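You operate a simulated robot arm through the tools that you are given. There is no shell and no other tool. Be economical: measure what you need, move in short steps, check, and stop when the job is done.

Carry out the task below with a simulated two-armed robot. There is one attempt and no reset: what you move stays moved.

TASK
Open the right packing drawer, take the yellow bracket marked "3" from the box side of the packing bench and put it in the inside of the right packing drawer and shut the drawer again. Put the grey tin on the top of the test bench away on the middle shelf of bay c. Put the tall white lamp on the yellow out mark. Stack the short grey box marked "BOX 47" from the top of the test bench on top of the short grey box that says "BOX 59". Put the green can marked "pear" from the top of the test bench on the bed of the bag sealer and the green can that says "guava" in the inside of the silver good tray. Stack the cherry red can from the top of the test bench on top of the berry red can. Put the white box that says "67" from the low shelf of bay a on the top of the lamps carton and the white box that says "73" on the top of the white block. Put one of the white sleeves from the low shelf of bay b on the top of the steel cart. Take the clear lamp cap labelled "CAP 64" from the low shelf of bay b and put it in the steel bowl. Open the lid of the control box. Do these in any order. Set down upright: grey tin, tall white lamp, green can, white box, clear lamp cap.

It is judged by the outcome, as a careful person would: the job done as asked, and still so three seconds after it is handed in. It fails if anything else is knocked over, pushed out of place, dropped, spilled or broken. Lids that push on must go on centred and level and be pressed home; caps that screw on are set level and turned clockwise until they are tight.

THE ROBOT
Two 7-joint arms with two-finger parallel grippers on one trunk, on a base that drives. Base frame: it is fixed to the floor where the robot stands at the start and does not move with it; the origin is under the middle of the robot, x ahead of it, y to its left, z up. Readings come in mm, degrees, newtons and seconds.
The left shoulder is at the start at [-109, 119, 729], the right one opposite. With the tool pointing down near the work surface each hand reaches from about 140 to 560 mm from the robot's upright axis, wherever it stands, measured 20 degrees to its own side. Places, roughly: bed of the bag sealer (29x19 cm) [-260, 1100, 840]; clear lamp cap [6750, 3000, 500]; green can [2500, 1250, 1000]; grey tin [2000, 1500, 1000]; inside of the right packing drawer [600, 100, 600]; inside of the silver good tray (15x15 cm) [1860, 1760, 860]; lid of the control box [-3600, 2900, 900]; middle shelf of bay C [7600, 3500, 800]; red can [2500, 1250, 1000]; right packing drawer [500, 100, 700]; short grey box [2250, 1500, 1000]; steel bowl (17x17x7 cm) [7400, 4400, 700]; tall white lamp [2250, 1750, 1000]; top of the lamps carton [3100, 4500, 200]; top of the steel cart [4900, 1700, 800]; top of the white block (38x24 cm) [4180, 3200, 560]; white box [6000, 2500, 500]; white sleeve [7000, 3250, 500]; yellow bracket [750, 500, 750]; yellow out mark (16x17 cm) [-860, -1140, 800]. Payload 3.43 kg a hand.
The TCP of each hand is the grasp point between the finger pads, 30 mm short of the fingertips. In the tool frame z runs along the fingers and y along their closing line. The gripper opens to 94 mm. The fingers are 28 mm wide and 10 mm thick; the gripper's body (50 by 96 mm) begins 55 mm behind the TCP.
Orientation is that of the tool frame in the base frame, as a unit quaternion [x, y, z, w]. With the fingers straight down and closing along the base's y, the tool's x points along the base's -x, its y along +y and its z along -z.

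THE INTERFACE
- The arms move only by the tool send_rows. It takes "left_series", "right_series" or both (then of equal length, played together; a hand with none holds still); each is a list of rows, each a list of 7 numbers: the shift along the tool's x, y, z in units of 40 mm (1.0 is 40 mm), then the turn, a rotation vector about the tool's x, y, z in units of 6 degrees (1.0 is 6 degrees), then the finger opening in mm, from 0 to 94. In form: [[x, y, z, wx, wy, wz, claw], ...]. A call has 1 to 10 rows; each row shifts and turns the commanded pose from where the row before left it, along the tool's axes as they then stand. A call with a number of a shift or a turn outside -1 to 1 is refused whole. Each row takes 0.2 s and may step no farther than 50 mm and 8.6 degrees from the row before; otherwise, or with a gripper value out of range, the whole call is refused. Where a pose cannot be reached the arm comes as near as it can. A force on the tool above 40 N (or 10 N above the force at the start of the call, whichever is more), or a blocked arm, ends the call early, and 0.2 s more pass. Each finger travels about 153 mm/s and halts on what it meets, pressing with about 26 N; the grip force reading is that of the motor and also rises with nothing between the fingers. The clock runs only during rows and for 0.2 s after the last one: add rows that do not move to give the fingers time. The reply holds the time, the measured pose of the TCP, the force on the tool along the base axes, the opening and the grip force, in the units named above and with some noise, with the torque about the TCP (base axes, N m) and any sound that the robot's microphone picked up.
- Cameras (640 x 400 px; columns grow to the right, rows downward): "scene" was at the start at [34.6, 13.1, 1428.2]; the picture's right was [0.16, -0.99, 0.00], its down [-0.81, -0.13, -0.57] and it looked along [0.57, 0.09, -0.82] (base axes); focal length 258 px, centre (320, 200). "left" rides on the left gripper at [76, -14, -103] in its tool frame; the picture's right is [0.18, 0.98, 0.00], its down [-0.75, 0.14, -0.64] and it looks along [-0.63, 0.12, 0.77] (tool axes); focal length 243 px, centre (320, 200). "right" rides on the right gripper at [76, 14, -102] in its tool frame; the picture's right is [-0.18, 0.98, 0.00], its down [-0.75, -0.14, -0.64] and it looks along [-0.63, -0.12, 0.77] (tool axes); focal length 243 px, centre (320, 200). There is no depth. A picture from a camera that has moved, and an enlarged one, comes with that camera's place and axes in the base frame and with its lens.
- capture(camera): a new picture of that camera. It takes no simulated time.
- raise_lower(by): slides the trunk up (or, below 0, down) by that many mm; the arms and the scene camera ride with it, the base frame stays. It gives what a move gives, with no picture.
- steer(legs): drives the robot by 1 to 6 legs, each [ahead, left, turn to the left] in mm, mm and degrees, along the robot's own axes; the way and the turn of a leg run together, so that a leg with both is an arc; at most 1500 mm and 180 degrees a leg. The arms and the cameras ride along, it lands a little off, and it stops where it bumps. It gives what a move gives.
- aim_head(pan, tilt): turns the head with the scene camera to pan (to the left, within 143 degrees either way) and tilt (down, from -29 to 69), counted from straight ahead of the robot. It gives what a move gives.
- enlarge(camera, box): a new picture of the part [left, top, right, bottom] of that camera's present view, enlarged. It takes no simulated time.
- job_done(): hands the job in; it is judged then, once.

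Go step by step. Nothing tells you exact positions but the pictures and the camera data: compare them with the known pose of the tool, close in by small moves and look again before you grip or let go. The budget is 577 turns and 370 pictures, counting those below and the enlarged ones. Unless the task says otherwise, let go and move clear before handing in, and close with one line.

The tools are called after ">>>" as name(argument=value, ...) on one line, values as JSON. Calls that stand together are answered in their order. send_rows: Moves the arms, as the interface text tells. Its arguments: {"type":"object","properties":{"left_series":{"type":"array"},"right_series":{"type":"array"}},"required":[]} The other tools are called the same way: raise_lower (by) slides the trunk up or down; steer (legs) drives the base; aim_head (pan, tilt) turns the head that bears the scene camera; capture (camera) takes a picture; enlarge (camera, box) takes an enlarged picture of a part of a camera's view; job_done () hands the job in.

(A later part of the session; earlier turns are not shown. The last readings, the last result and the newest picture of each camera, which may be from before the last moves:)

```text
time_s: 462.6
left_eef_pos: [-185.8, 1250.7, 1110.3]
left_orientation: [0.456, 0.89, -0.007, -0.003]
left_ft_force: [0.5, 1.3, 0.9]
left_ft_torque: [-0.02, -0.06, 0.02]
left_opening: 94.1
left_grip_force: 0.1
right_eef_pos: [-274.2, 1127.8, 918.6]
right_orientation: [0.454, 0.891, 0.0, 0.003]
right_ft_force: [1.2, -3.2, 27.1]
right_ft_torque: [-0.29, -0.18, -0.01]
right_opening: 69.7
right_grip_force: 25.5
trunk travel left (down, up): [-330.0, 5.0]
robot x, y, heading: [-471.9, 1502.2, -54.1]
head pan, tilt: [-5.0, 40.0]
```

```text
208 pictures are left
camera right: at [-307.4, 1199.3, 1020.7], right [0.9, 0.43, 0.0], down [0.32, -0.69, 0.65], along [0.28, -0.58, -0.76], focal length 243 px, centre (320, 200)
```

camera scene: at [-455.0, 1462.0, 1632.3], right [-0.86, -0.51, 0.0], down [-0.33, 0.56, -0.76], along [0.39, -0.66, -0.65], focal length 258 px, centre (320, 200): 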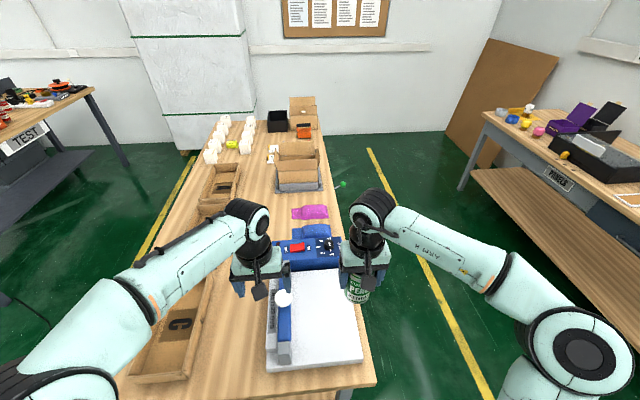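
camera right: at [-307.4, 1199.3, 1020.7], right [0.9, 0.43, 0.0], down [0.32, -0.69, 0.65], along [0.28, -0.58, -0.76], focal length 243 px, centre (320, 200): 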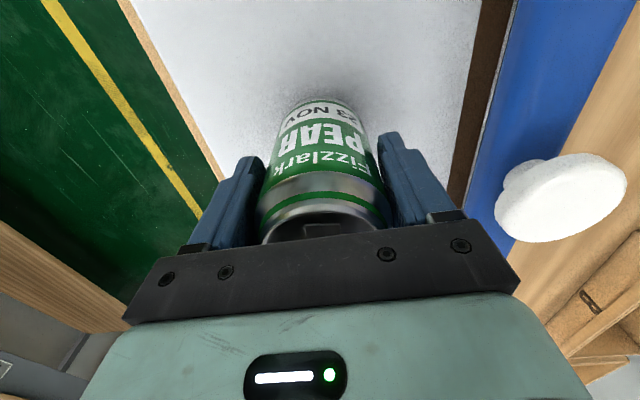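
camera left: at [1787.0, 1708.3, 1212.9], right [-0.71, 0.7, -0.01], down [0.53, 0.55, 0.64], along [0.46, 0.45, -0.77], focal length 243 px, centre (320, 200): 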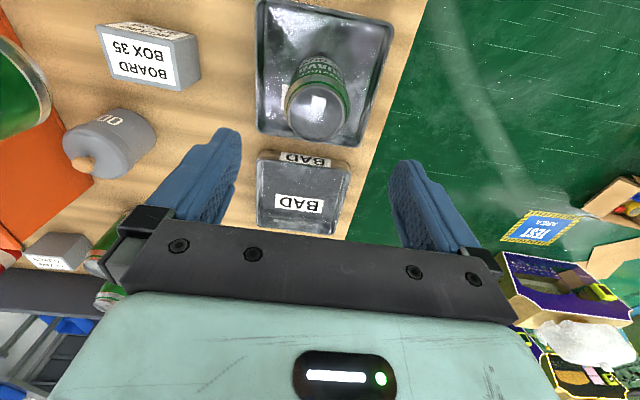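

Pear touches the bed. Ease up, release, rise.

>>> send_rows(right_series=[[0, 0, -0.05, 0, 0, 0, 20], [0, 0, 0, 0, 0, 0, 50], [0, 0, 0, 0, 0, 0, 85], [0, 0, 0, 0, 0, 0, 94], [0, 0, -0.5, 0, 0, 0, 94], [0, 0, -0.9, 0, 0, 0, 94], [0, 0, -1, 0, 0, 0, 94], [0, 0, -1, 0, 0, 0, 94], [0.2, 0, -0.8, 0, 0, 0, 94]])

>>> enlarge(camera="scene", box=[220, 240, 420, 400])

```text
time_s: 464.6
left_eef_pos: [-185.2, 1249.9, 1109.1]
left_orientation: [0.456, 0.89, -0.006, -0.004]
left_ft_force: [-0.5, -0.6, 0.1]
left_ft_torque: [-0.02, 0.02, -0.02]
left_opening: 94.0
left_grip_force: 0.0
right_eef_pos: [-280.1, 1135.5, 1087.1]
right_orientation: [0.455, 0.891, 0.0, 0.0]
right_ft_force: [0.1, 0.7, -0.2]
right_ft_torque: [0.0, 0.01, -0.01]
right_opening: 93.9
right_grip_force: 0.1
trunk travel left (down, up): [-330.0, 5.0]
robot x, y, heading: [-476.2, 1499.4, -54.8]
head pan, tilt: [-5.0, 40.0]
```

```text
2.50 times, centred on (320, 320) of scene
camera zoom: at [-459.2, 1466.0, 1632.1], right [-0.86, -0.51, 0.0], down [-0.33, 0.55, -0.77], along [0.39, -0.66, -0.64], focal length 646 px, centre (320, -100)
```

zoom: 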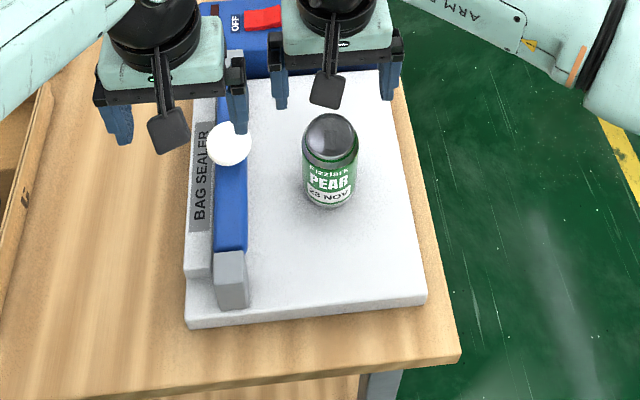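

Pear is upright on the sealer bed. Return to the aisle for the cherry can.

>>> steer(legs=[[-250, 0, 0], [0, 1290, 0], [0, 0, 89.5], [0, -1200, 0], [0, -1160, 0]])

>>> raise_lower(by=-60)

>>> aim_head(pan=-5, tilt=40)

>>> capture(camera="scene")

```text
time_s: 501.9
left_eef_pos: [2075.1, 857.9, 1110.0]
left_orientation: [-0.315, 0.949, -0.007, 0.002]
left_ft_force: [0.6, 0.1, 0.1]
left_ft_torque: [0.01, 0.0, -0.01]
left_opening: 94.1
left_grip_force: 0.0
right_eef_pos: [2192.2, 764.6, 1086.6]
right_orientation: [-0.318, 0.948, 0.001, 0.001]
right_ft_force: [0.3, 0.0, 0.4]
right_ft_torque: [-0.01, -0.04, 0.03]
right_opening: 94.0
right_grip_force: 0.1
trunk travel left (down, up): [-330.0, 5.0]
robot x, y, heading: [1830.5, 562.7, 36.7]
head pan, tilt: [-5.0, 40.0]
```

```text
time_s: 502.9
left_eef_pos: [2076.2, 857.0, 1049.0]
left_orientation: [-0.316, 0.949, -0.005, 0.002]
left_ft_force: [-0.4, -0.8, -0.1]
left_ft_torque: [0.04, 0.03, 0.02]
left_opening: 93.8
left_grip_force: 0.0
right_eef_pos: [2193.3, 765.2, 1025.9]
right_orientation: [-0.317, 0.948, 0.0, 0.001]
right_ft_force: [0.9, 0.6, 0.4]
right_ft_torque: [-0.02, -0.04, 0.0]
right_opening: 94.2
right_grip_force: 0.1
trunk travel left (down, up): [-270.0, 65.0]
robot x, y, heading: [1828.9, 561.3, 36.8]
head pan, tilt: [-5.0, 40.0]
```

```text
time_s: 503.5
left_eef_pos: [2075.8, 856.3, 1050.1]
left_orientation: [-0.315, 0.949, -0.007, 0.002]
left_ft_force: [0.6, -0.9, -0.1]
left_ft_torque: [0.03, 0.01, -0.02]
left_opening: 93.8
left_grip_force: 0.1
right_eef_pos: [2192.2, 764.0, 1026.1]
right_orientation: [-0.317, 0.948, 0.0, 0.001]
right_ft_force: [0.0, -0.3, 0.1]
right_ft_torque: [0.02, -0.01, 0.02]
right_opening: 93.7
right_grip_force: 0.1
trunk travel left (down, up): [-270.0, 65.0]
robot x, y, heading: [1831.8, 560.2, 36.8]
head pan, tilt: [-5.0, 40.0]
```

```text
206 pictures are left
camera scene: at [1867.3, 582.2, 1567.7], right [0.53, -0.85, 0.0], down [-0.55, -0.34, -0.77], along [0.65, 0.4, -0.64], focal length 258 px, centre (320, 200)
```

scene: 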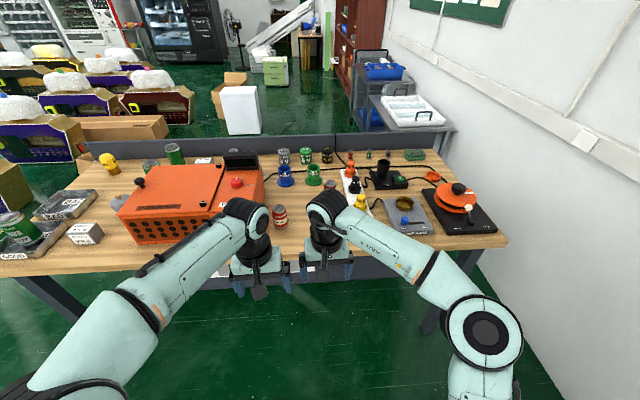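

>>> steer(legs=[[0, 30, -1.8], [360, 0, 0]])

>>> capture(camera="right")

>>> capture(camera="scene")

```text
time_s: 506.3
left_eef_pos: [2362.3, 1080.6, 1049.4]
left_orientation: [-0.301, 0.954, -0.007, 0.003]
left_ft_force: [0.0, -0.2, 0.1]
left_ft_torque: [-0.01, 0.03, -0.01]
left_opening: 93.8
left_grip_force: 0.1
right_eef_pos: [2477.1, 984.7, 1025.6]
right_orientation: [-0.303, 0.953, 0.001, 0.001]
right_ft_force: [0.7, 0.0, -0.6]
right_ft_torque: [0.0, 0.06, -0.01]
right_opening: 94.0
right_grip_force: 0.1
trunk travel left (down, up): [-270.0, 65.0]
robot x, y, heading: [2107.4, 795.2, 34.9]
head pan, tilt: [-5.0, 40.0]
```

```text
205 pictures are left
camera right: at [2406.8, 951.8, 1128.5], right [-0.42, 0.91, 0.0], down [0.7, 0.32, 0.64], along [0.58, 0.27, -0.77], focal length 243 px, centre (320, 200)
```

right: 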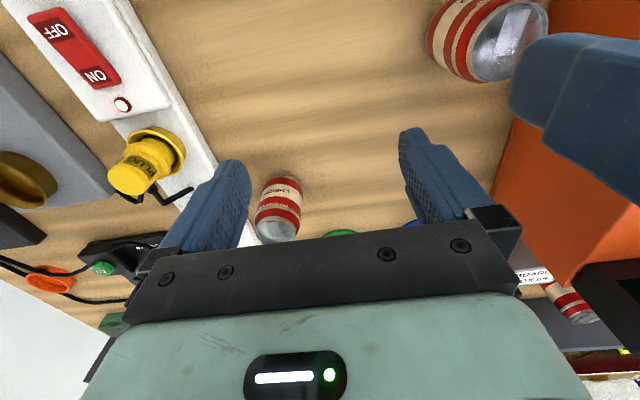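

```text
204 pictures are left
camera scene: at [2145.8, 811.8, 1567.7], right [0.5, -0.87, 0.0], down [-0.56, -0.32, -0.77], along [0.66, 0.38, -0.64], focal length 258 px, centre (320, 200)
```

scene: 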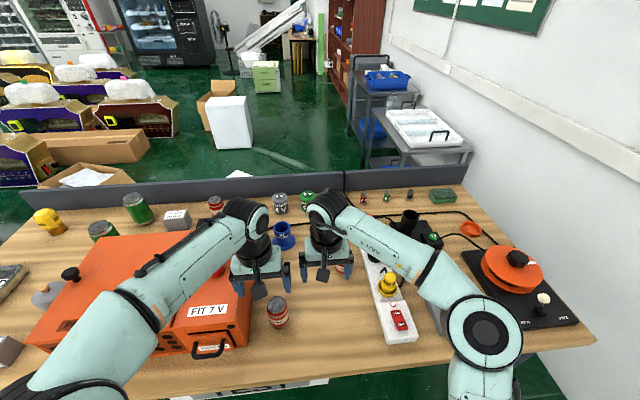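

Cherry is about [2600, 990]. Move above it and check.

>>> send_rows(right_series=[[-0.65, -0.41, 0, 0, 0, 0, 84], [-0.65, -0.41, 0, 0, 0, 0, 84], [-0.65, -0.41, 0, 0, 0, 0, 84], [-0.65, -0.41, 0.2, 0, 0, 0, 84], [0, 0, 0.3, 0, 0, 0, 84], [0, 0, 0, 0, 0, 0, 84]])

>>> capture(camera="right")

```text
time_s: 507.7
left_eef_pos: [2362.4, 1080.7, 1049.1]
left_orientation: [-0.301, 0.954, -0.007, 0.002]
left_ft_force: [0.2, -0.7, -0.3]
left_ft_torque: [0.02, -0.02, 0.02]
left_opening: 94.0
left_grip_force: 0.0
right_eef_pos: [2598.6, 989.7, 1005.1]
right_orientation: [-0.303, 0.953, 0.001, 0.0]
right_ft_force: [-0.1, 1.3, 0.4]
right_ft_torque: [-0.05, 0.0, 0.02]
right_opening: 83.8
right_grip_force: 0.1
trunk travel left (down, up): [-270.0, 65.0]
robot x, y, heading: [2108.7, 794.2, 35.1]
head pan, tilt: [-5.0, 40.0]
```

```text
203 pictures are left
camera right: at [2528.5, 957.9, 1108.1], right [-0.42, 0.91, 0.0], down [0.7, 0.32, 0.64], along [0.58, 0.27, -0.77], focal length 243 px, centre (320, 200)
```

right: 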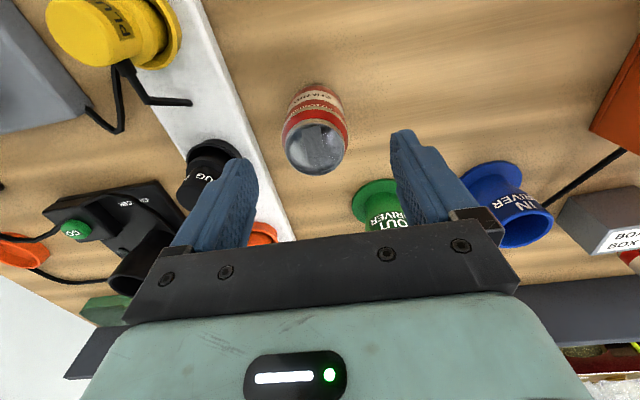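

>>> send_rows(right_series=[[-0.06, 0, 0.6, 0, 0, 0, 84], [0, 0, 0.8, 0, 0, 0, 84], [0, 0, 0.75, 0, 0, 0, 84], [0, 0, 0, 0, 0, 0, 84], [0, 0, 0, 0, 0, 0, 50], [0, 0, 0, 0, 0, 0, 20], [0, 0, 0, 0, 0, 0, 20]])

>>> capture(camera="right")

```text
time_s: 509.3
left_eef_pos: [2362.8, 1080.2, 1049.4]
left_orientation: [-0.3, 0.954, -0.007, 0.003]
left_ft_force: [-0.3, -0.3, 0.1]
left_ft_torque: [-0.01, 0.02, 0.01]
left_opening: 93.8
left_grip_force: 0.1
right_eef_pos: [2600.7, 991.2, 919.9]
right_orientation: [-0.302, 0.953, 0.001, 0.001]
right_ft_force: [0.7, 0.2, 1.4]
right_ft_torque: [0.04, 0.01, -0.03]
right_opening: 55.2
right_grip_force: 25.9
trunk travel left (down, up): [-270.0, 65.0]
robot x, y, heading: [2109.6, 796.1, 34.8]
head pan, tilt: [-5.0, 40.0]
```

```text
202 pictures are left
camera right: at [2531.3, 959.6, 1021.9], right [-0.42, 0.91, 0.0], down [0.7, 0.32, 0.64], along [0.58, 0.27, -0.77], focal length 243 px, centre (320, 200)
```

right: 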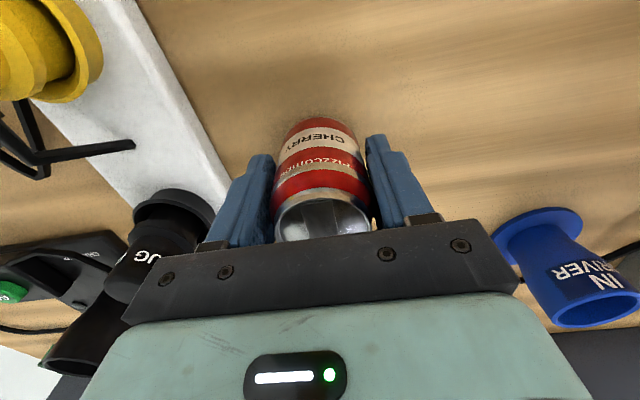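

Cherry gripped. Lift, retract, then slide left for the tin.

>>> send_rows(right_series=[[0, 0, -0.4, 0, 0, 0, 20], [0, 0, -0.9, 0, 0, 0, 20], [0, 0, -1, 0, 0, 0, 20], [0.3, 0, -0.9, 0, 0, 0, 20], [0.6, 0, -0.9, 0, 0, 0, 20], [1, 0, -0.2, 0, 0, 0, 20], [1, 0, 0, 0, 0, 0, 20]])

>>> steer(legs=[[-120, 0, 0], [0, 650, 0]])

>>> capture(camera="scene")

>>> capture(camera="left")

```text
time_s: 510.9
left_eef_pos: [2361.0, 1080.3, 1050.6]
left_orientation: [-0.3, 0.954, -0.006, 0.003]
left_ft_force: [-0.5, -0.3, -0.7]
left_ft_torque: [0.01, -0.02, 0.02]
left_opening: 93.9
left_grip_force: 0.1
right_eef_pos: [2499.9, 920.5, 1092.3]
right_orientation: [-0.302, 0.953, 0.0, 0.001]
right_ft_force: [0.1, 0.1, -1.9]
right_ft_torque: [-0.02, 0.03, 0.01]
right_opening: 55.3
right_grip_force: 25.7
right hand out of reach, approached as far as the arm can: row 4
trunk travel left (down, up): [-270.0, 65.0]
robot x, y, heading: [2110.6, 792.0, 35.0]
head pan, tilt: [-5.0, 40.0]
```

```text
time_s: 518.0
left_eef_pos: [1889.6, 1546.7, 1049.5]
left_orientation: [-0.301, 0.954, -0.006, 0.002]
left_ft_force: [-0.6, -0.3, 0.0]
left_ft_torque: [0.01, 0.0, 0.04]
left_opening: 94.1
left_grip_force: 0.1
right_eef_pos: [2028.2, 1388.6, 1091.8]
right_orientation: [-0.302, 0.953, 0.0, 0.001]
right_ft_force: [-0.8, -0.4, -1.6]
right_ft_torque: [0.0, -0.02, -0.01]
right_opening: 55.3
right_grip_force: 26.4
trunk travel left (down, up): [-270.0, 65.0]
robot x, y, heading: [1634.4, 1256.1, 35.3]
head pan, tilt: [-5.0, 40.0]
```

```text
201 pictures are left
camera scene: at [1673.2, 1278.0, 1567.7], right [0.5, -0.87, 0.0], down [-0.56, -0.32, -0.77], along [0.66, 0.38, -0.64], focal length 258 px, centre (320, 200)
```

scene: 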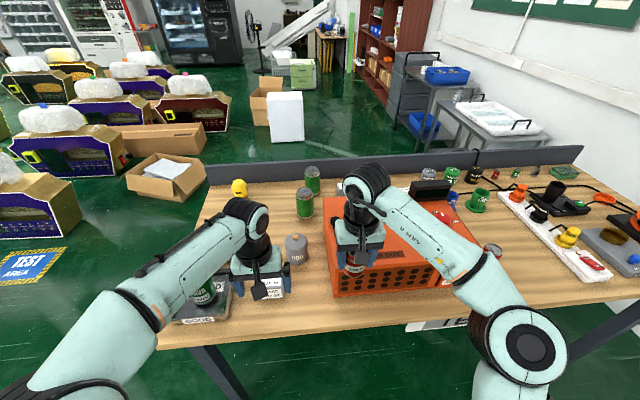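

```text
200 pictures are left
camera left: at [1835.0, 1491.3, 1152.4], right [-0.72, 0.7, -0.01], down [0.53, 0.56, 0.64], along [0.45, 0.45, -0.77], focal length 243 px, centre (320, 200)
```

left: 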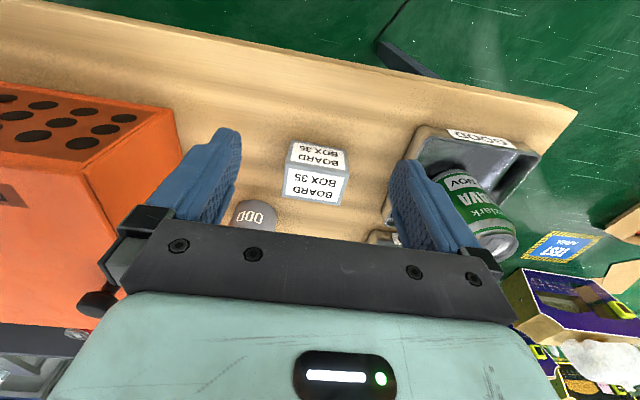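

>>> steer(legs=[[110, -50, 0]])

>>> send_rows(left_series=[[-0.8, 0, 0, 0, 0, 0, 94], [-0.8, 0, 0, 0, 0, 0, 94], [-0.8, 0, 0, 0, 0, 0, 94], [0, 0, 0, 0, 0, 0, 94]])

>>> capture(camera="left")

>>> enlarge(camera="scene", box=[200, 180, 400, 305])

```text
time_s: 519.2
left_eef_pos: [2006.8, 1567.5, 1049.7]
left_orientation: [-0.301, 0.954, -0.007, 0.002]
left_ft_force: [0.1, 0.2, 0.2]
left_ft_torque: [-0.03, 0.02, 0.01]
left_opening: 94.1
left_grip_force: 0.0
right_eef_pos: [2145.6, 1409.6, 1091.8]
right_orientation: [-0.302, 0.953, 0.0, 0.001]
right_ft_force: [1.1, -1.1, -2.2]
right_ft_torque: [0.01, 0.03, 0.0]
right_opening: 55.1
right_grip_force: 25.7
trunk travel left (down, up): [-270.0, 65.0]
robot x, y, heading: [1753.8, 1282.2, 34.7]
head pan, tilt: [-5.0, 40.0]
```

```text
time_s: 520.2
left_eef_pos: [2085.4, 1623.3, 1049.0]
left_orientation: [-0.301, 0.954, -0.007, 0.003]
left_ft_force: [-1.2, -0.6, 0.2]
left_ft_torque: [0.02, -0.03, 0.0]
left_opening: 94.0
left_grip_force: 0.1
right_eef_pos: [2144.8, 1409.5, 1092.8]
right_orientation: [-0.302, 0.953, 0.0, 0.0]
right_ft_force: [-0.2, -0.5, -1.5]
right_ft_torque: [0.0, -0.01, 0.0]
right_opening: 55.2
right_grip_force: 26.4
trunk travel left (down, up): [-270.0, 65.0]
robot x, y, heading: [1753.4, 1278.8, 35.0]
head pan, tilt: [-5.0, 40.0]
```

```text
199 pictures are left
camera left: at [2031.5, 1567.6, 1152.2], right [-0.71, 0.7, -0.01], down [0.53, 0.56, 0.64], along [0.46, 0.45, -0.77], focal length 243 px, centre (320, 200)
```

left: 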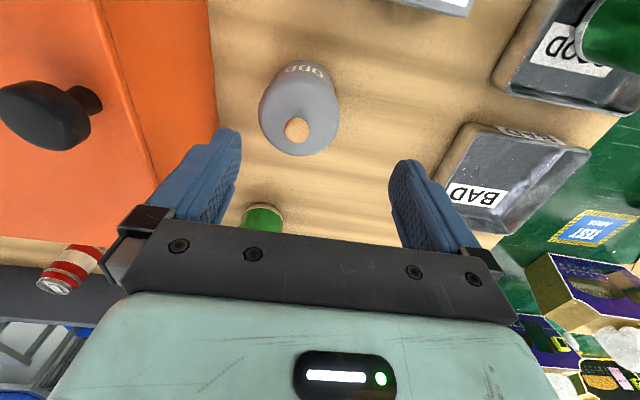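

```text
3.20 times, centred on (300, 242) of scene
camera zoom: at [1790.5, 1299.1, 1567.7], right [0.5, -0.87, 0.0], down [-0.56, -0.32, -0.77], along [0.66, 0.38, -0.64], focal length 827 px, centre (384, 64)
```

zoom: 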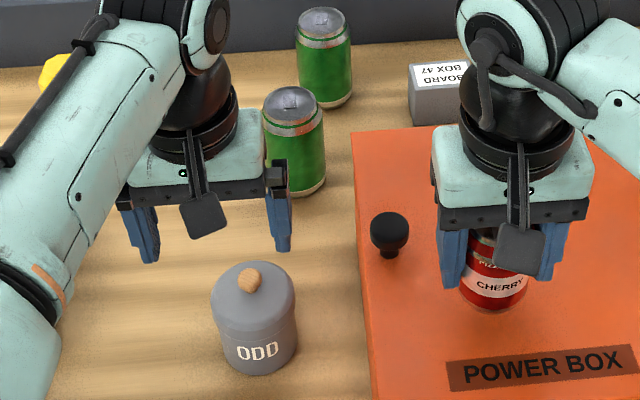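

>>> send_rows(left_series=[[-0.44, -0.46, 0.2, 0, 0, 0, 94], [0, 0, 0.7, 0, 0, 0, 94], [0, 0, 0.6, 0, 0, 0, 94], [0, 0, 0, 0, 0, 0, 94]])

>>> capture(camera="left")

>>> enlarge(camera="scene", box=[200, 180, 400, 305])

```text
time_s: 521.2
left_eef_pos: [2111.5, 1618.3, 990.0]
left_orientation: [-0.301, 0.954, -0.007, 0.003]
left_ft_force: [0.2, -1.1, -0.2]
left_ft_torque: [-0.02, 0.02, 0.0]
left_opening: 94.0
left_grip_force: 0.1
right_eef_pos: [2145.9, 1409.1, 1091.3]
right_orientation: [-0.302, 0.953, 0.0, 0.001]
right_ft_force: [0.3, -0.8, -0.9]
right_ft_torque: [0.01, 0.02, -0.02]
right_opening: 55.2
right_grip_force: 25.6
trunk travel left (down, up): [-270.0, 65.0]
robot x, y, heading: [1753.1, 1280.6, 35.2]
head pan, tilt: [-5.0, 40.0]
```

```text
197 pictures are left
camera left: at [2057.2, 1562.0, 1092.5], right [-0.72, 0.7, -0.01], down [0.53, 0.56, 0.64], along [0.46, 0.45, -0.77], focal length 243 px, centre (320, 200)
```

left: 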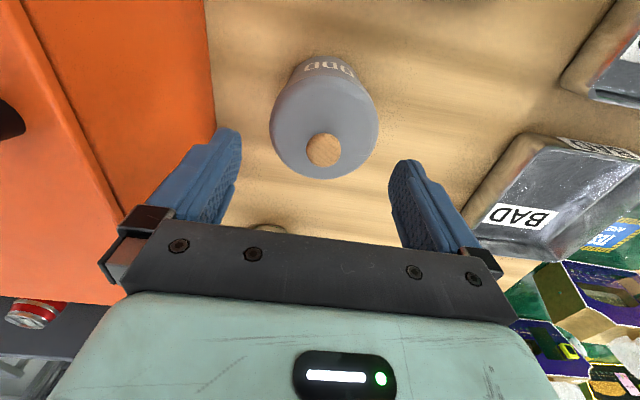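

```text
3.20 times, centred on (300, 242) of scene
camera zoom: at [1791.0, 1299.3, 1567.7], right [0.5, -0.87, 0.0], down [-0.56, -0.32, -0.77], along [0.66, 0.38, -0.64], focal length 827 px, centre (384, 64)
```

zoom: 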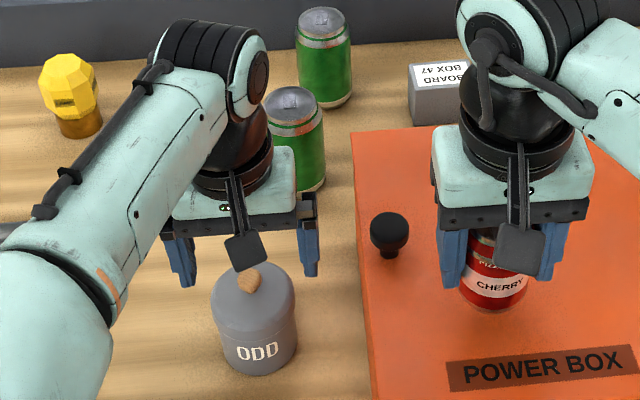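

Aligned. Descend and grip the tin body.

>>> send_rows(left_series=[[0, 0, 0.6, 0, 0, 0, 94], [0, 0, 0.6, 0, 0, 0, 94], [0, 0, 0.5, 0, 0, 0, 94], [0, 0, 0.25, 0, 0, 0, 94], [0, 0, 0, 0, 0, 0, 94], [0, 0, 0, 0, 0, 0, 60], [0, 0, 0, 0, 0, 0, 20], [0, 0, 0, 0, 0, 0, 20]])

>>> capture(camera="left")

```text
time_s: 523.0
left_eef_pos: [2112.5, 1616.4, 911.4]
left_orientation: [-0.301, 0.954, -0.007, 0.002]
left_ft_force: [-0.1, 0.1, -1.1]
left_ft_torque: [-0.03, 0.0, 0.02]
left_opening: 74.9
left_grip_force: 26.3
right_eef_pos: [2145.2, 1408.9, 1091.9]
right_orientation: [-0.302, 0.953, 0.001, 0.001]
right_ft_force: [-0.4, 0.6, -0.8]
right_ft_torque: [-0.01, -0.01, -0.05]
right_opening: 55.2
right_grip_force: 25.9
trunk travel left (down, up): [-270.0, 65.0]
robot x, y, heading: [1756.1, 1279.3, 35.2]
head pan, tilt: [-5.0, 40.0]
```

```text
195 pictures are left
camera left: at [2057.8, 1561.7, 1015.2], right [-0.72, 0.7, -0.01], down [0.53, 0.56, 0.64], along [0.45, 0.45, -0.77], focal length 243 px, centre (320, 200)
```

left: 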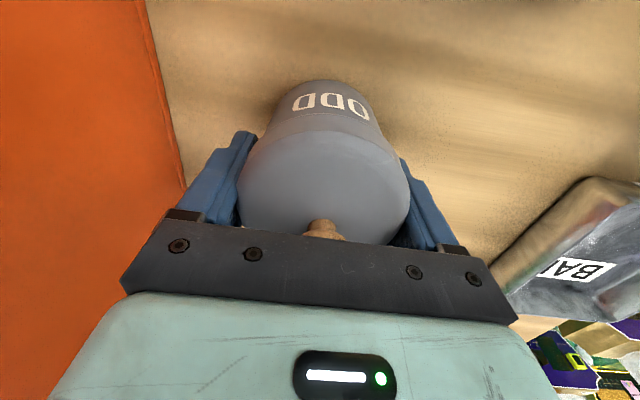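

Tin gripped. Lift and drive round to the back of the test bench.

>>> send_rows(left_series=[[0, 0, -0.4, 0, 0, 0, 20], [0, 0, -0.9, 0, 0, 0, 20], [0, 0, -1, 0, 0, 0, 20], [0, 0, -1, 0, 0, 0, 20], [0.5, 0, -0.8, 0, 0, 0, 20], [1, 0, 0, 0, 0, 0, 20], [1, 0, 0, 0, 0, 0, 20]])

>>> steer(legs=[[-400, 0, 0], [0, 920, 0], [1400, 0, 0], [290, 0, 0], [0, 0, 180]])

>>> aim_head(pan=30, tilt=30)

>>> capture(camera="scene")

```text
time_s: 524.6
left_eef_pos: [2027.7, 1560.0, 1075.1]
left_orientation: [-0.3, 0.954, -0.006, 0.003]
left_ft_force: [-0.4, -0.4, -0.7]
left_ft_torque: [-0.01, 0.0, 0.01]
left_opening: 74.4
left_grip_force: 26.3
right_eef_pos: [2144.7, 1408.7, 1092.3]
right_orientation: [-0.302, 0.953, 0.001, 0.001]
right_ft_force: [-0.4, -0.8, -2.1]
right_ft_torque: [0.02, -0.02, 0.0]
right_opening: 55.0
right_grip_force: 25.8
trunk travel left (down, up): [-270.0, 65.0]
robot x, y, heading: [1754.7, 1280.3, 35.0]
head pan, tilt: [-5.0, 40.0]
heard: snap
```

```text
time_s: 550.6
left_eef_pos: [2012.5, 2488.6, 1074.2]
left_orientation: [0.954, 0.3, -0.002, -0.007]
left_ft_force: [0.1, 0.1, 0.4]
left_ft_torque: [0.01, 0.01, -0.01]
left_opening: 73.2
left_grip_force: 26.1
right_eef_pos: [1895.2, 2638.8, 1092.1]
right_orientation: [0.953, 0.302, -0.001, 0.0]
right_ft_force: [-0.2, 0.8, -0.9]
right_ft_torque: [0.0, 0.02, -0.02]
right_opening: 54.9
right_grip_force: 26.3
trunk travel left (down, up): [-270.0, 65.0]
robot x, y, heading: [2288.3, 2767.1, -144.9]
head pan, tilt: [-5.0, 40.0]
```

```text
time_s: 551.6
left_eef_pos: [2012.4, 2486.9, 1074.5]
left_orientation: [0.954, 0.301, -0.003, -0.007]
left_ft_force: [-0.4, 0.7, -0.6]
left_ft_torque: [0.01, -0.01, 0.01]
left_opening: 72.8
left_grip_force: 26.0
right_eef_pos: [1894.8, 2639.5, 1092.8]
right_orientation: [0.953, 0.302, -0.001, 0.0]
right_ft_force: [-0.1, -0.4, -1.5]
right_ft_torque: [-0.02, 0.01, 0.03]
right_opening: 55.3
right_grip_force: 25.1
trunk travel left (down, up): [-270.0, 65.0]
robot x, y, heading: [2284.3, 2765.5, -145.0]
head pan, tilt: [30.0, 30.0]
```

```text
194 pictures are left
camera scene: at [2284.2, 2711.9, 1583.1], right [-0.91, 0.42, 0.0], down [0.21, 0.45, -0.87], along [-0.37, -0.78, -0.5], focal length 258 px, centre (320, 200)
```

scene: 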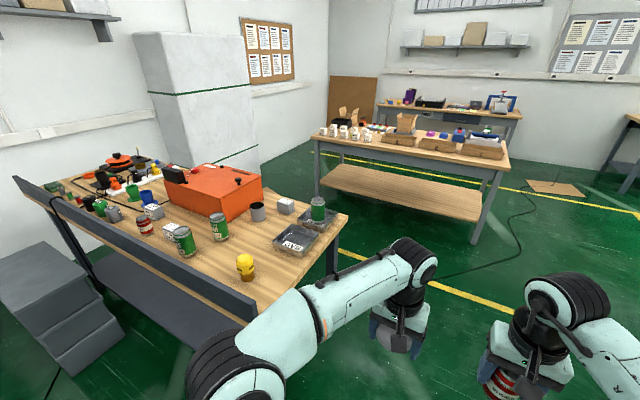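

A "snap": it looks like I pulled the tin's lid off and the body stayed on the bench. Check the hand.

>>> capture(camera="left")

>>> enlarge(camera="scene", box=[120, 150, 340, 290])

```text
193 pictures are left
camera left: at [2067.8, 2541.3, 1178.2], right [0.71, -0.7, -0.01], down [-0.53, -0.55, 0.64], along [-0.46, -0.45, -0.77], focal length 243 px, centre (320, 200)
```

left: 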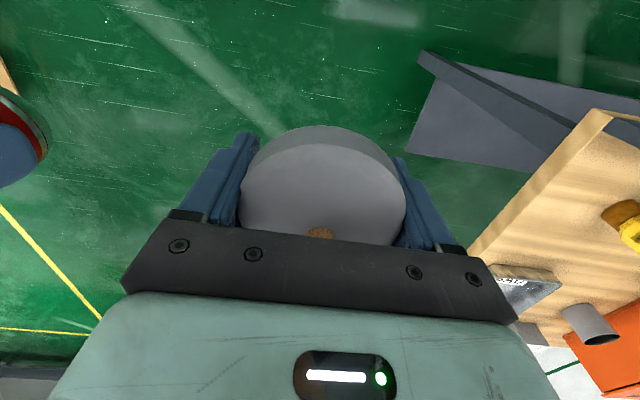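

```text
2.86 times, centred on (230, 220) of scene
camera zoom: at [2284.2, 2711.9, 1583.1], right [-0.91, 0.42, 0.0], down [0.21, 0.45, -0.87], along [-0.37, -0.78, -0.5], focal length 738 px, centre (577, 143)
```

zoom: 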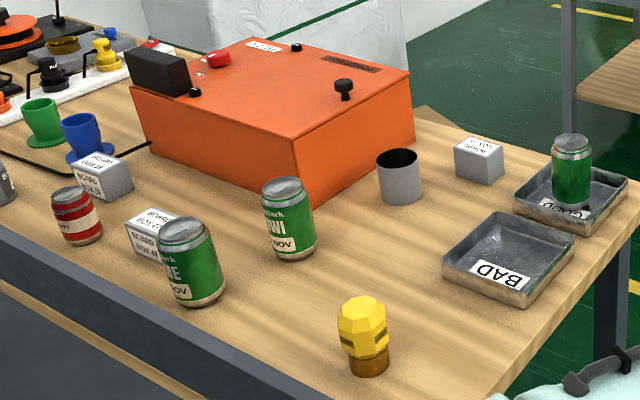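

Indeed I hold only the lid; the tin body is intact on the bench. I'll refit the lid later. First the back-side work: slide along behind the bench towards the berry can.

>>> steer(legs=[[0, 1000, 0]])

>>> aim_head(pan=10, tilt=45)

>>> capture(camera="scene")

```text
time_s: 560.7
left_eef_pos: [2583.5, 1666.5, 1074.8]
left_orientation: [0.954, 0.299, -0.002, -0.006]
left_ft_force: [-0.2, -0.2, -0.4]
left_ft_torque: [-0.01, -0.01, 0.05]
left_opening: 72.7
left_grip_force: 26.0
right_eef_pos: [2466.8, 1817.3, 1092.3]
right_orientation: [0.954, 0.301, -0.001, 0.0]
right_ft_force: [0.9, 0.3, -1.0]
right_ft_torque: [0.03, -0.03, 0.02]
right_opening: 54.8
right_grip_force: 25.9
trunk travel left (down, up): [-270.0, 65.0]
robot x, y, heading: [2859.4, 1944.0, -145.0]
head pan, tilt: [30.0, 30.0]
```

```text
time_s: 561.6
left_eef_pos: [2584.0, 1667.3, 1074.1]
left_orientation: [0.954, 0.299, -0.002, -0.006]
left_ft_force: [-0.8, 0.9, -0.7]
left_ft_torque: [0.0, 0.02, 0.0]
left_opening: 72.7
left_grip_force: 25.9
right_eef_pos: [2466.8, 1817.4, 1092.4]
right_orientation: [0.954, 0.301, -0.001, 0.001]
right_ft_force: [0.3, -0.4, -1.4]
right_ft_torque: [0.02, -0.02, 0.02]
right_opening: 55.0
right_grip_force: 25.7
trunk travel left (down, up): [-270.0, 65.0]
robot x, y, heading: [2857.3, 1943.7, -145.7]
head pan, tilt: [10.0, 45.0]
```

```text
191 pictures are left
camera scene: at [2836.9, 1913.5, 1560.5], right [-0.7, 0.71, 0.0], down [0.5, 0.5, -0.71], along [-0.5, -0.5, -0.71], focal length 258 px, centre (320, 200)
```

scene: 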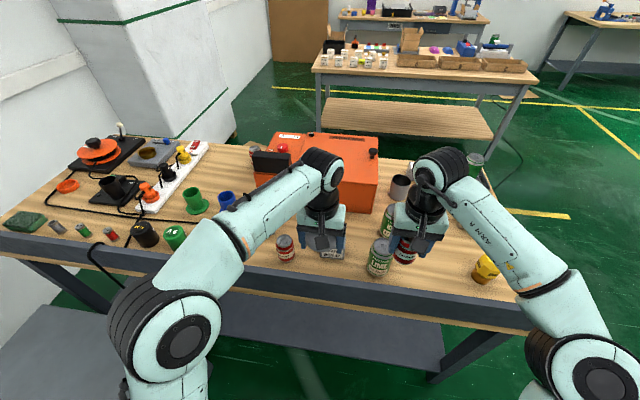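

>>> enlarge(camera="scene", box=[200, 170, 420, 300])

>>> capture(camera="left")

```text
2.91 times, centred on (310, 235) of scene
camera zoom: at [2836.9, 1913.5, 1560.5], right [-0.7, 0.71, 0.0], down [0.5, 0.5, -0.71], along [-0.5, -0.5, -0.71], focal length 752 px, centre (349, 98)
```

zoom: 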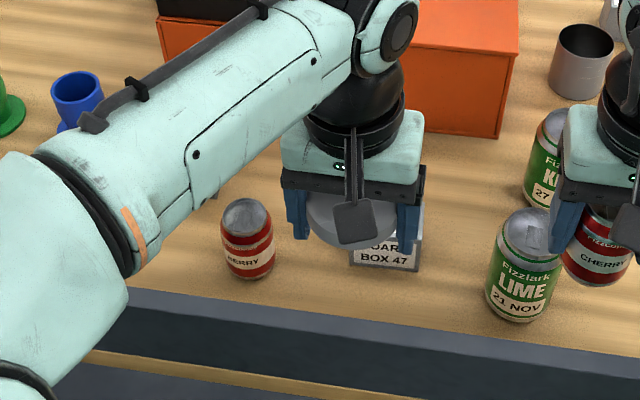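

```text
189 pictures are left
camera left: at [2639.0, 1719.2, 1178.1], right [0.71, -0.7, -0.01], down [-0.53, -0.55, 0.64], along [-0.46, -0.45, -0.77], focal length 243 px, centre (320, 200)
```

left: 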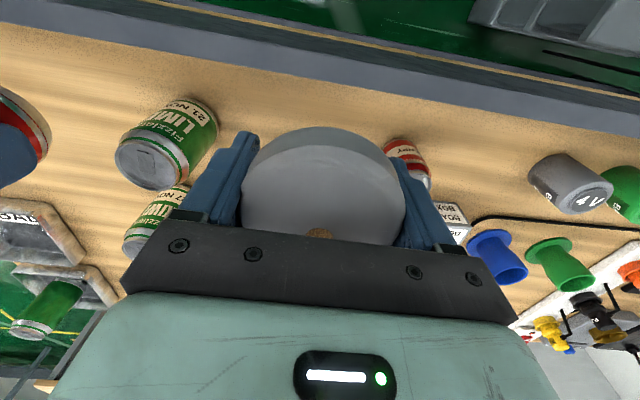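

BERRY located. Move the left hand out of the way, then close in.

>>> send_rows(left_series=[[0, 0.9, -0.2, 0, 0, 0, 20], [0, 0.9, -0.2, 0, 0, 0, 20], [0, 0.9, 0, 0, 0, 0, 20], [0, 0.9, 0, 0, 0, 0, 20], [0, 0.9, 0, 0, 0, 0, 20]])

>>> steer(legs=[[126, 140, 0]])

>>> send_rows(right_series=[[0.4, 0.8, 0, 0, 0, 0, 20], [0.4, 0.8, 0, 0, 0, 0, 20], [0.4, 0.8, 0, 0, 0, 0, 20], [0.3, 0.8, 0, 0, 0, 0, 20], [0.2, 0.8, 0, 0, 0, 0, 20], [0, 0, 0, 0, 0, 0, 20]])

>>> capture(camera="right")

>>> capture(camera="scene")

```text
time_s: 562.8
left_eef_pos: [2689.3, 1516.6, 1089.6]
left_orientation: [0.954, 0.298, -0.002, -0.007]
left_ft_force: [0.4, 0.1, 0.3]
left_ft_torque: [0.0, 0.0, 0.0]
left_opening: 72.9
left_grip_force: 25.9
right_eef_pos: [2466.9, 1816.2, 1091.5]
right_orientation: [0.954, 0.301, -0.001, 0.0]
right_ft_force: [0.4, -0.1, -2.0]
right_ft_torque: [0.03, -0.01, 0.02]
right_opening: 54.9
right_grip_force: 25.9
trunk travel left (down, up): [-270.0, 65.0]
robot x, y, heading: [2858.3, 1943.5, -145.5]
head pan, tilt: [10.0, 45.0]
```

```text
time_s: 564.6
left_eef_pos: [2662.4, 1330.7, 1089.9]
left_orientation: [0.955, 0.298, -0.002, -0.006]
left_ft_force: [0.2, -0.3, -0.1]
left_ft_torque: [0.05, -0.01, -0.01]
left_opening: 72.8
left_grip_force: 26.1
right_eef_pos: [2441.0, 1631.0, 1091.2]
right_orientation: [0.954, 0.3, 0.0, 0.0]
right_ft_force: [-0.6, -1.3, -1.3]
right_ft_torque: [0.05, 0.02, 0.0]
right_opening: 54.9
right_grip_force: 26.2
trunk travel left (down, up): [-270.0, 65.0]
robot x, y, heading: [2834.4, 1759.0, -145.5]
head pan, tilt: [10.0, 45.0]
```

```text
time_s: 566.0
left_eef_pos: [2662.3, 1332.7, 1089.0]
left_orientation: [0.954, 0.298, -0.001, -0.006]
left_ft_force: [-1.0, 0.8, -0.2]
left_ft_torque: [-0.04, -0.02, -0.01]
left_opening: 72.6
left_grip_force: 25.9
right_eef_pos: [2589.7, 1539.7, 1093.0]
right_orientation: [0.954, 0.3, -0.001, 0.001]
right_ft_force: [-0.1, 0.0, -2.3]
right_ft_torque: [0.02, 0.02, -0.01]
right_opening: 54.9
right_grip_force: 26.1
trunk travel left (down, up): [-270.0, 65.0]
robot x, y, heading: [2831.4, 1754.5, -145.4]
head pan, tilt: [10.0, 45.0]
```

```text
188 pictures are left
camera right: at [2661.1, 1572.3, 1196.1], right [0.41, -0.91, 0.0], down [-0.7, -0.31, 0.64], along [-0.59, -0.26, -0.77], focal length 243 px, centre (320, 200)
```

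right: 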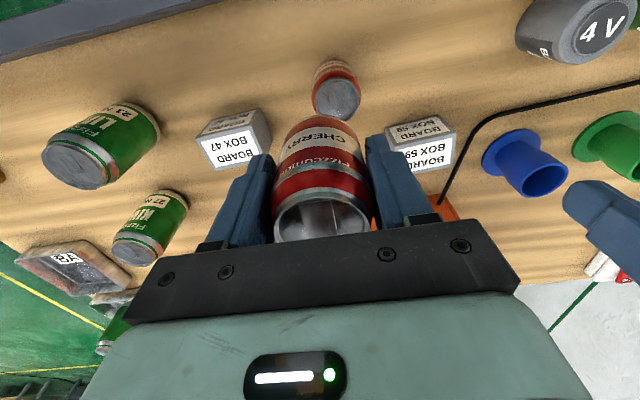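

```text
187 pictures are left
camera scene: at [2811.7, 1727.7, 1560.5], right [-0.7, 0.71, 0.0], down [0.5, 0.5, -0.71], along [-0.5, -0.5, -0.71], focal length 258 px, centre (320, 200)
```

scene: 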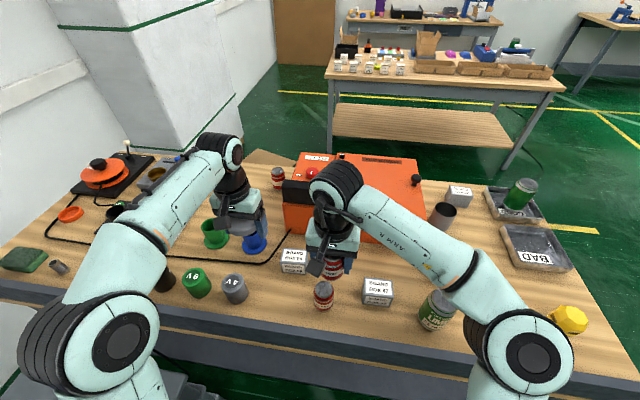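

>>> send_rows(right_series=[[-0.1, 0.42, 0, 0, 0, 0, 20], [0, 0, 0.3, 0, 0, 0, 20], [0, 0, 0, 0, 0, 0, 20]])

>>> enlarge(camera="right", box=[240, 20, 440, 145])

>>> enlarge(camera="scene", box=[260, 220, 400, 320])

```text
time_s: 566.8
left_eef_pos: [2662.5, 1330.8, 1090.2]
left_orientation: [0.955, 0.298, -0.002, -0.007]
left_ft_force: [-0.2, 0.8, 0.2]
left_ft_torque: [0.0, 0.0, -0.02]
left_opening: 72.6
left_grip_force: 26.2
right_eef_pos: [2595.3, 1523.2, 1079.9]
right_orientation: [0.954, 0.3, -0.001, 0.0]
right_ft_force: [0.2, -0.1, -1.5]
right_ft_torque: [0.01, 0.02, 0.03]
right_opening: 54.9
right_grip_force: 26.5
trunk travel left (down, up): [-270.0, 65.0]
robot x, y, heading: [2833.5, 1754.5, -145.4]
head pan, tilt: [10.0, 45.0]
```

```text
3.20 times, centred on (340, 82) of right
camera zoom: at [2667.7, 1555.5, 1183.0], right [0.41, -0.91, 0.0], down [-0.7, -0.32, 0.64], along [-0.59, -0.26, -0.77], focal length 776 px, centre (256, 576)
```

zoom: 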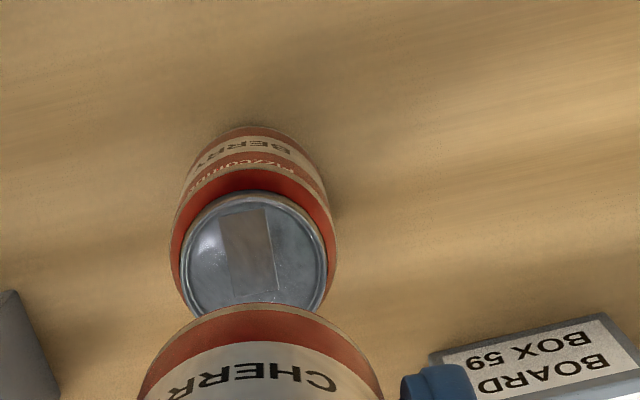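

```text
4.00 times, centred on (330, 270) of scene
camera zoom: at [2812.3, 1726.9, 1560.5], right [-0.7, 0.71, 0.0], down [0.5, 0.5, -0.71], along [-0.5, -0.5, -0.71], focal length 1033 px, centre (280, -80)
```

zoom: 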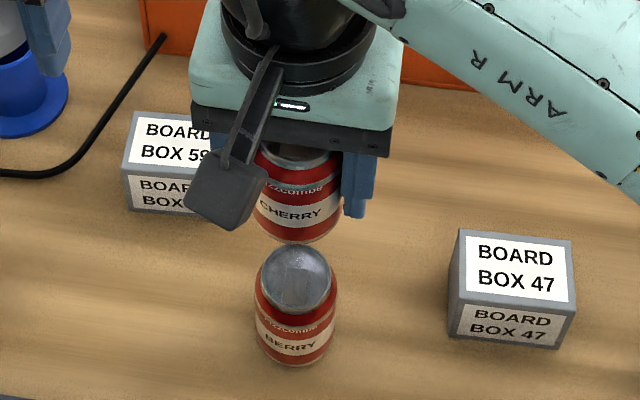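

Berry centre ≈ [2596, 1524], top z≈941; the cherry is right above it. Lower it slowly.

>>> send_rows(right_series=[[0, 0, 0.6, 0, 0, 0, 20], [0, 0, 0.6, 0, 0, 0, 20], [0, 0, 0.5, 0, 0, 0, 20], [0, 0, 0.1, 0, 0, 0, 20], [0, 0, 0, 0, 0, 0, 20]])

>>> enlarge(camera="scene", box=[260, 220, 400, 320])

>>> enlarge(camera="right", box=[240, 20, 440, 145])

```text
time_s: 568.0
left_eef_pos: [2661.7, 1331.5, 1089.4]
left_orientation: [0.955, 0.298, -0.002, -0.006]
left_ft_force: [-0.1, -0.1, -0.4]
left_ft_torque: [-0.01, -0.03, -0.01]
left_opening: 72.9
left_grip_force: 25.9
right_eef_pos: [2594.7, 1522.6, 1008.0]
right_orientation: [0.954, 0.3, 0.0, 0.001]
right_ft_force: [1.3, 0.5, -2.7]
right_ft_torque: [0.0, 0.03, 0.03]
right_opening: 54.9
right_grip_force: 26.0
trunk travel left (down, up): [-270.0, 65.0]
robot x, y, heading: [2835.9, 1757.0, -145.1]
head pan, tilt: [10.0, 45.0]
```

```text
4.00 times, centred on (330, 270) of scene
camera zoom: at [2812.1, 1727.1, 1560.5], right [-0.7, 0.71, 0.0], down [0.5, 0.5, -0.71], along [-0.5, -0.5, -0.71], focal length 1033 px, centre (280, -80)
```

zoom: 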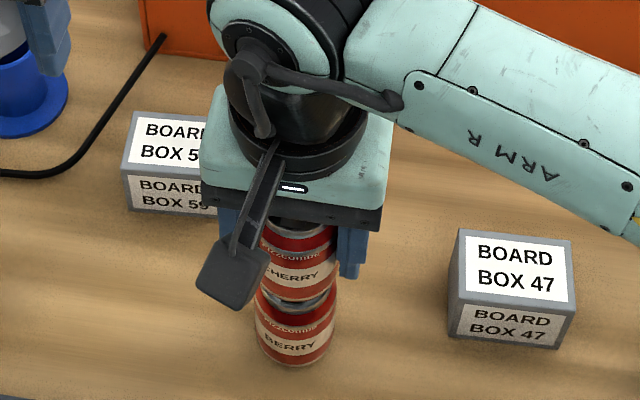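

```text
3.20 times, centred on (340, 82) of right
camera zoom: at [2666.4, 1555.5, 1110.5], right [0.41, -0.91, 0.0], down [-0.7, -0.32, 0.64], along [-0.59, -0.26, -0.77], focal length 776 px, centre (256, 576)
```

zoom: 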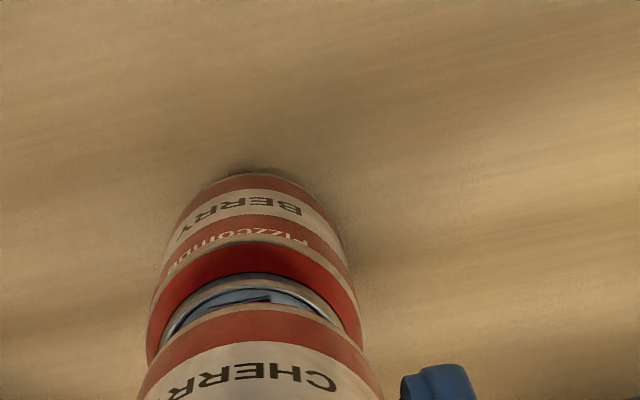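

>>> send_rows(right_series=[[0, 0, 0.08, 0, 0, 0, 20], [0, 0, 0.06, 0, 0, 0, 20], [0, 0, 0, 0, 0, 0, 20]])

>>> send_rows(right_series=[[0, 0, 0.05, 0, 0, 0, 20], [0, 0, 0.05, 0, 0, 0, 20], [0, 0, 0, 0, 0, 0, 20]])

>>> send_rows(right_series=[[0, 0, 0.05, 0, 0, 0, 20], [0, 0, 0.03, 0, 0, 0, 20], [0, 0, 0, 0, 0, 0, 20]])

>>> enlarge(camera="scene", box=[260, 220, 400, 320])

```text
time_s: 568.8
left_eef_pos: [2663.0, 1331.0, 1090.8]
left_orientation: [0.954, 0.299, -0.003, -0.006]
left_ft_force: [-0.1, -0.2, 0.3]
left_ft_torque: [0.01, 0.05, 0.02]
left_opening: 72.7
left_grip_force: 26.4
right_eef_pos: [2594.8, 1523.0, 1002.8]
right_orientation: [0.954, 0.3, -0.002, 0.003]
right_ft_force: [-3.8, -2.6, 21.7]
right_ft_torque: [-0.18, 0.29, 0.01]
right_opening: 55.4
right_grip_force: 26.3
trunk travel left (down, up): [-270.0, 65.0]
robot x, y, heading: [2835.8, 1760.0, -145.4]
head pan, tilt: [10.0, 45.0]
```

```text
time_s: 569.6
left_eef_pos: [2663.6, 1332.0, 1089.7]
left_orientation: [0.954, 0.298, -0.003, -0.007]
left_ft_force: [-0.7, 0.6, 0.7]
left_ft_torque: [-0.01, -0.03, 0.0]
left_opening: 73.1
left_grip_force: 25.8
right_eef_pos: [2595.5, 1522.8, 998.3]
right_orientation: [0.954, 0.3, 0.0, 0.001]
right_ft_force: [-3.0, -2.5, 21.4]
right_ft_torque: [-0.09, 0.16, -0.01]
right_opening: 54.5
right_grip_force: 25.8
trunk travel left (down, up): [-270.0, 65.0]
robot x, y, heading: [2831.6, 1757.2, -145.3]
head pan, tilt: [10.0, 45.0]
```

```text
time_s: 570.4
left_eef_pos: [2663.2, 1330.7, 1089.9]
left_orientation: [0.954, 0.298, -0.002, -0.007]
left_ft_force: [0.0, -0.4, -0.8]
left_ft_torque: [-0.02, 0.03, 0.0]
left_opening: 72.8
left_grip_force: 26.1
right_eef_pos: [2596.5, 1522.8, 994.9]
right_orientation: [0.954, 0.3, -0.001, 0.001]
right_ft_force: [-3.4, -2.7, 20.6]
right_ft_torque: [-0.08, 0.18, 0.0]
right_opening: 54.2
right_grip_force: 25.2
trunk travel left (down, up): [-270.0, 65.0]
robot x, y, heading: [2833.4, 1756.9, -145.3]
head pan, tilt: [10.0, 45.0]
```

```text
4.00 times, centred on (330, 270) of scene
camera zoom: at [2812.4, 1727.6, 1560.5], right [-0.7, 0.71, 0.0], down [0.5, 0.5, -0.71], along [-0.5, -0.5, -0.71], focal length 1033 px, centre (280, -80)
```

zoom: 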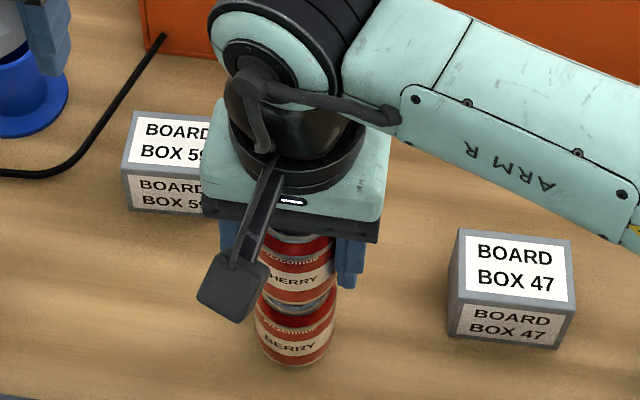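

Cherry rests on berry. Release gently and rise.

>>> send_rows(right_series=[[0, 0, -0.05, 0, 0, 0, 48], [0, 0, 0, 0, 0, 0, 60], [0, 0, 0, 0, 0, 0, 75], [0, 0, 0, 0, 0, 0, 90], [0, 0, -0.4, 0, 0, 0, 90], [0, 0, -0.8, 0, 0, 0, 90], [0, 0, -1, 0, 0, 0, 90], [0, 0, -0.5, 0, 0, 0, 90]])

>>> enlarge(camera="scene", box=[240, 200, 400, 320])

>>> enlarge(camera="right", box=[160, 20, 480, 220])

```text
time_s: 572.2
left_eef_pos: [2662.0, 1331.0, 1089.6]
left_orientation: [0.955, 0.298, -0.002, -0.006]
left_ft_force: [0.0, -1.3, 0.8]
left_ft_torque: [-0.01, -0.04, -0.03]
left_opening: 72.8
left_grip_force: 25.8
right_eef_pos: [2594.6, 1524.0, 1106.3]
right_orientation: [0.954, 0.299, -0.002, 0.0]
right_ft_force: [1.1, 0.0, 0.5]
right_ft_torque: [0.03, -0.01, 0.02]
right_opening: 90.1
right_grip_force: 0.0
trunk travel left (down, up): [-270.0, 65.0]
robot x, y, heading: [2834.1, 1756.8, -145.3]
head pan, tilt: [10.0, 45.0]
```

```text
3.33 times, centred on (320, 260) of scene
camera zoom: at [2812.2, 1727.2, 1560.5], right [-0.7, 0.71, 0.0], down [0.5, 0.5, -0.71], along [-0.5, -0.5, -0.71], focal length 861 px, centre (320, 0)
```

zoom: 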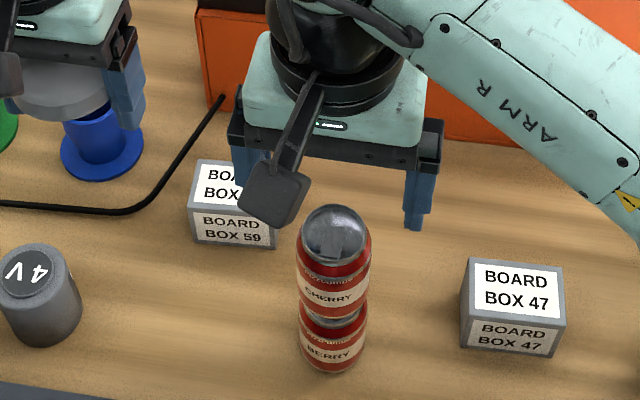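

```text
2.00 times, centred on (320, 120) of right
camera zoom: at [2666.7, 1555.8, 1208.8], right [0.41, -0.91, 0.0], down [-0.7, -0.32, 0.64], along [-0.59, -0.26, -0.77], focal length 485 px, centre (320, 360)
```

zoom: 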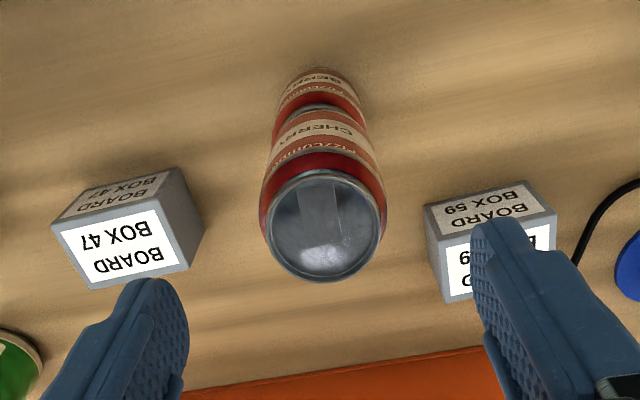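

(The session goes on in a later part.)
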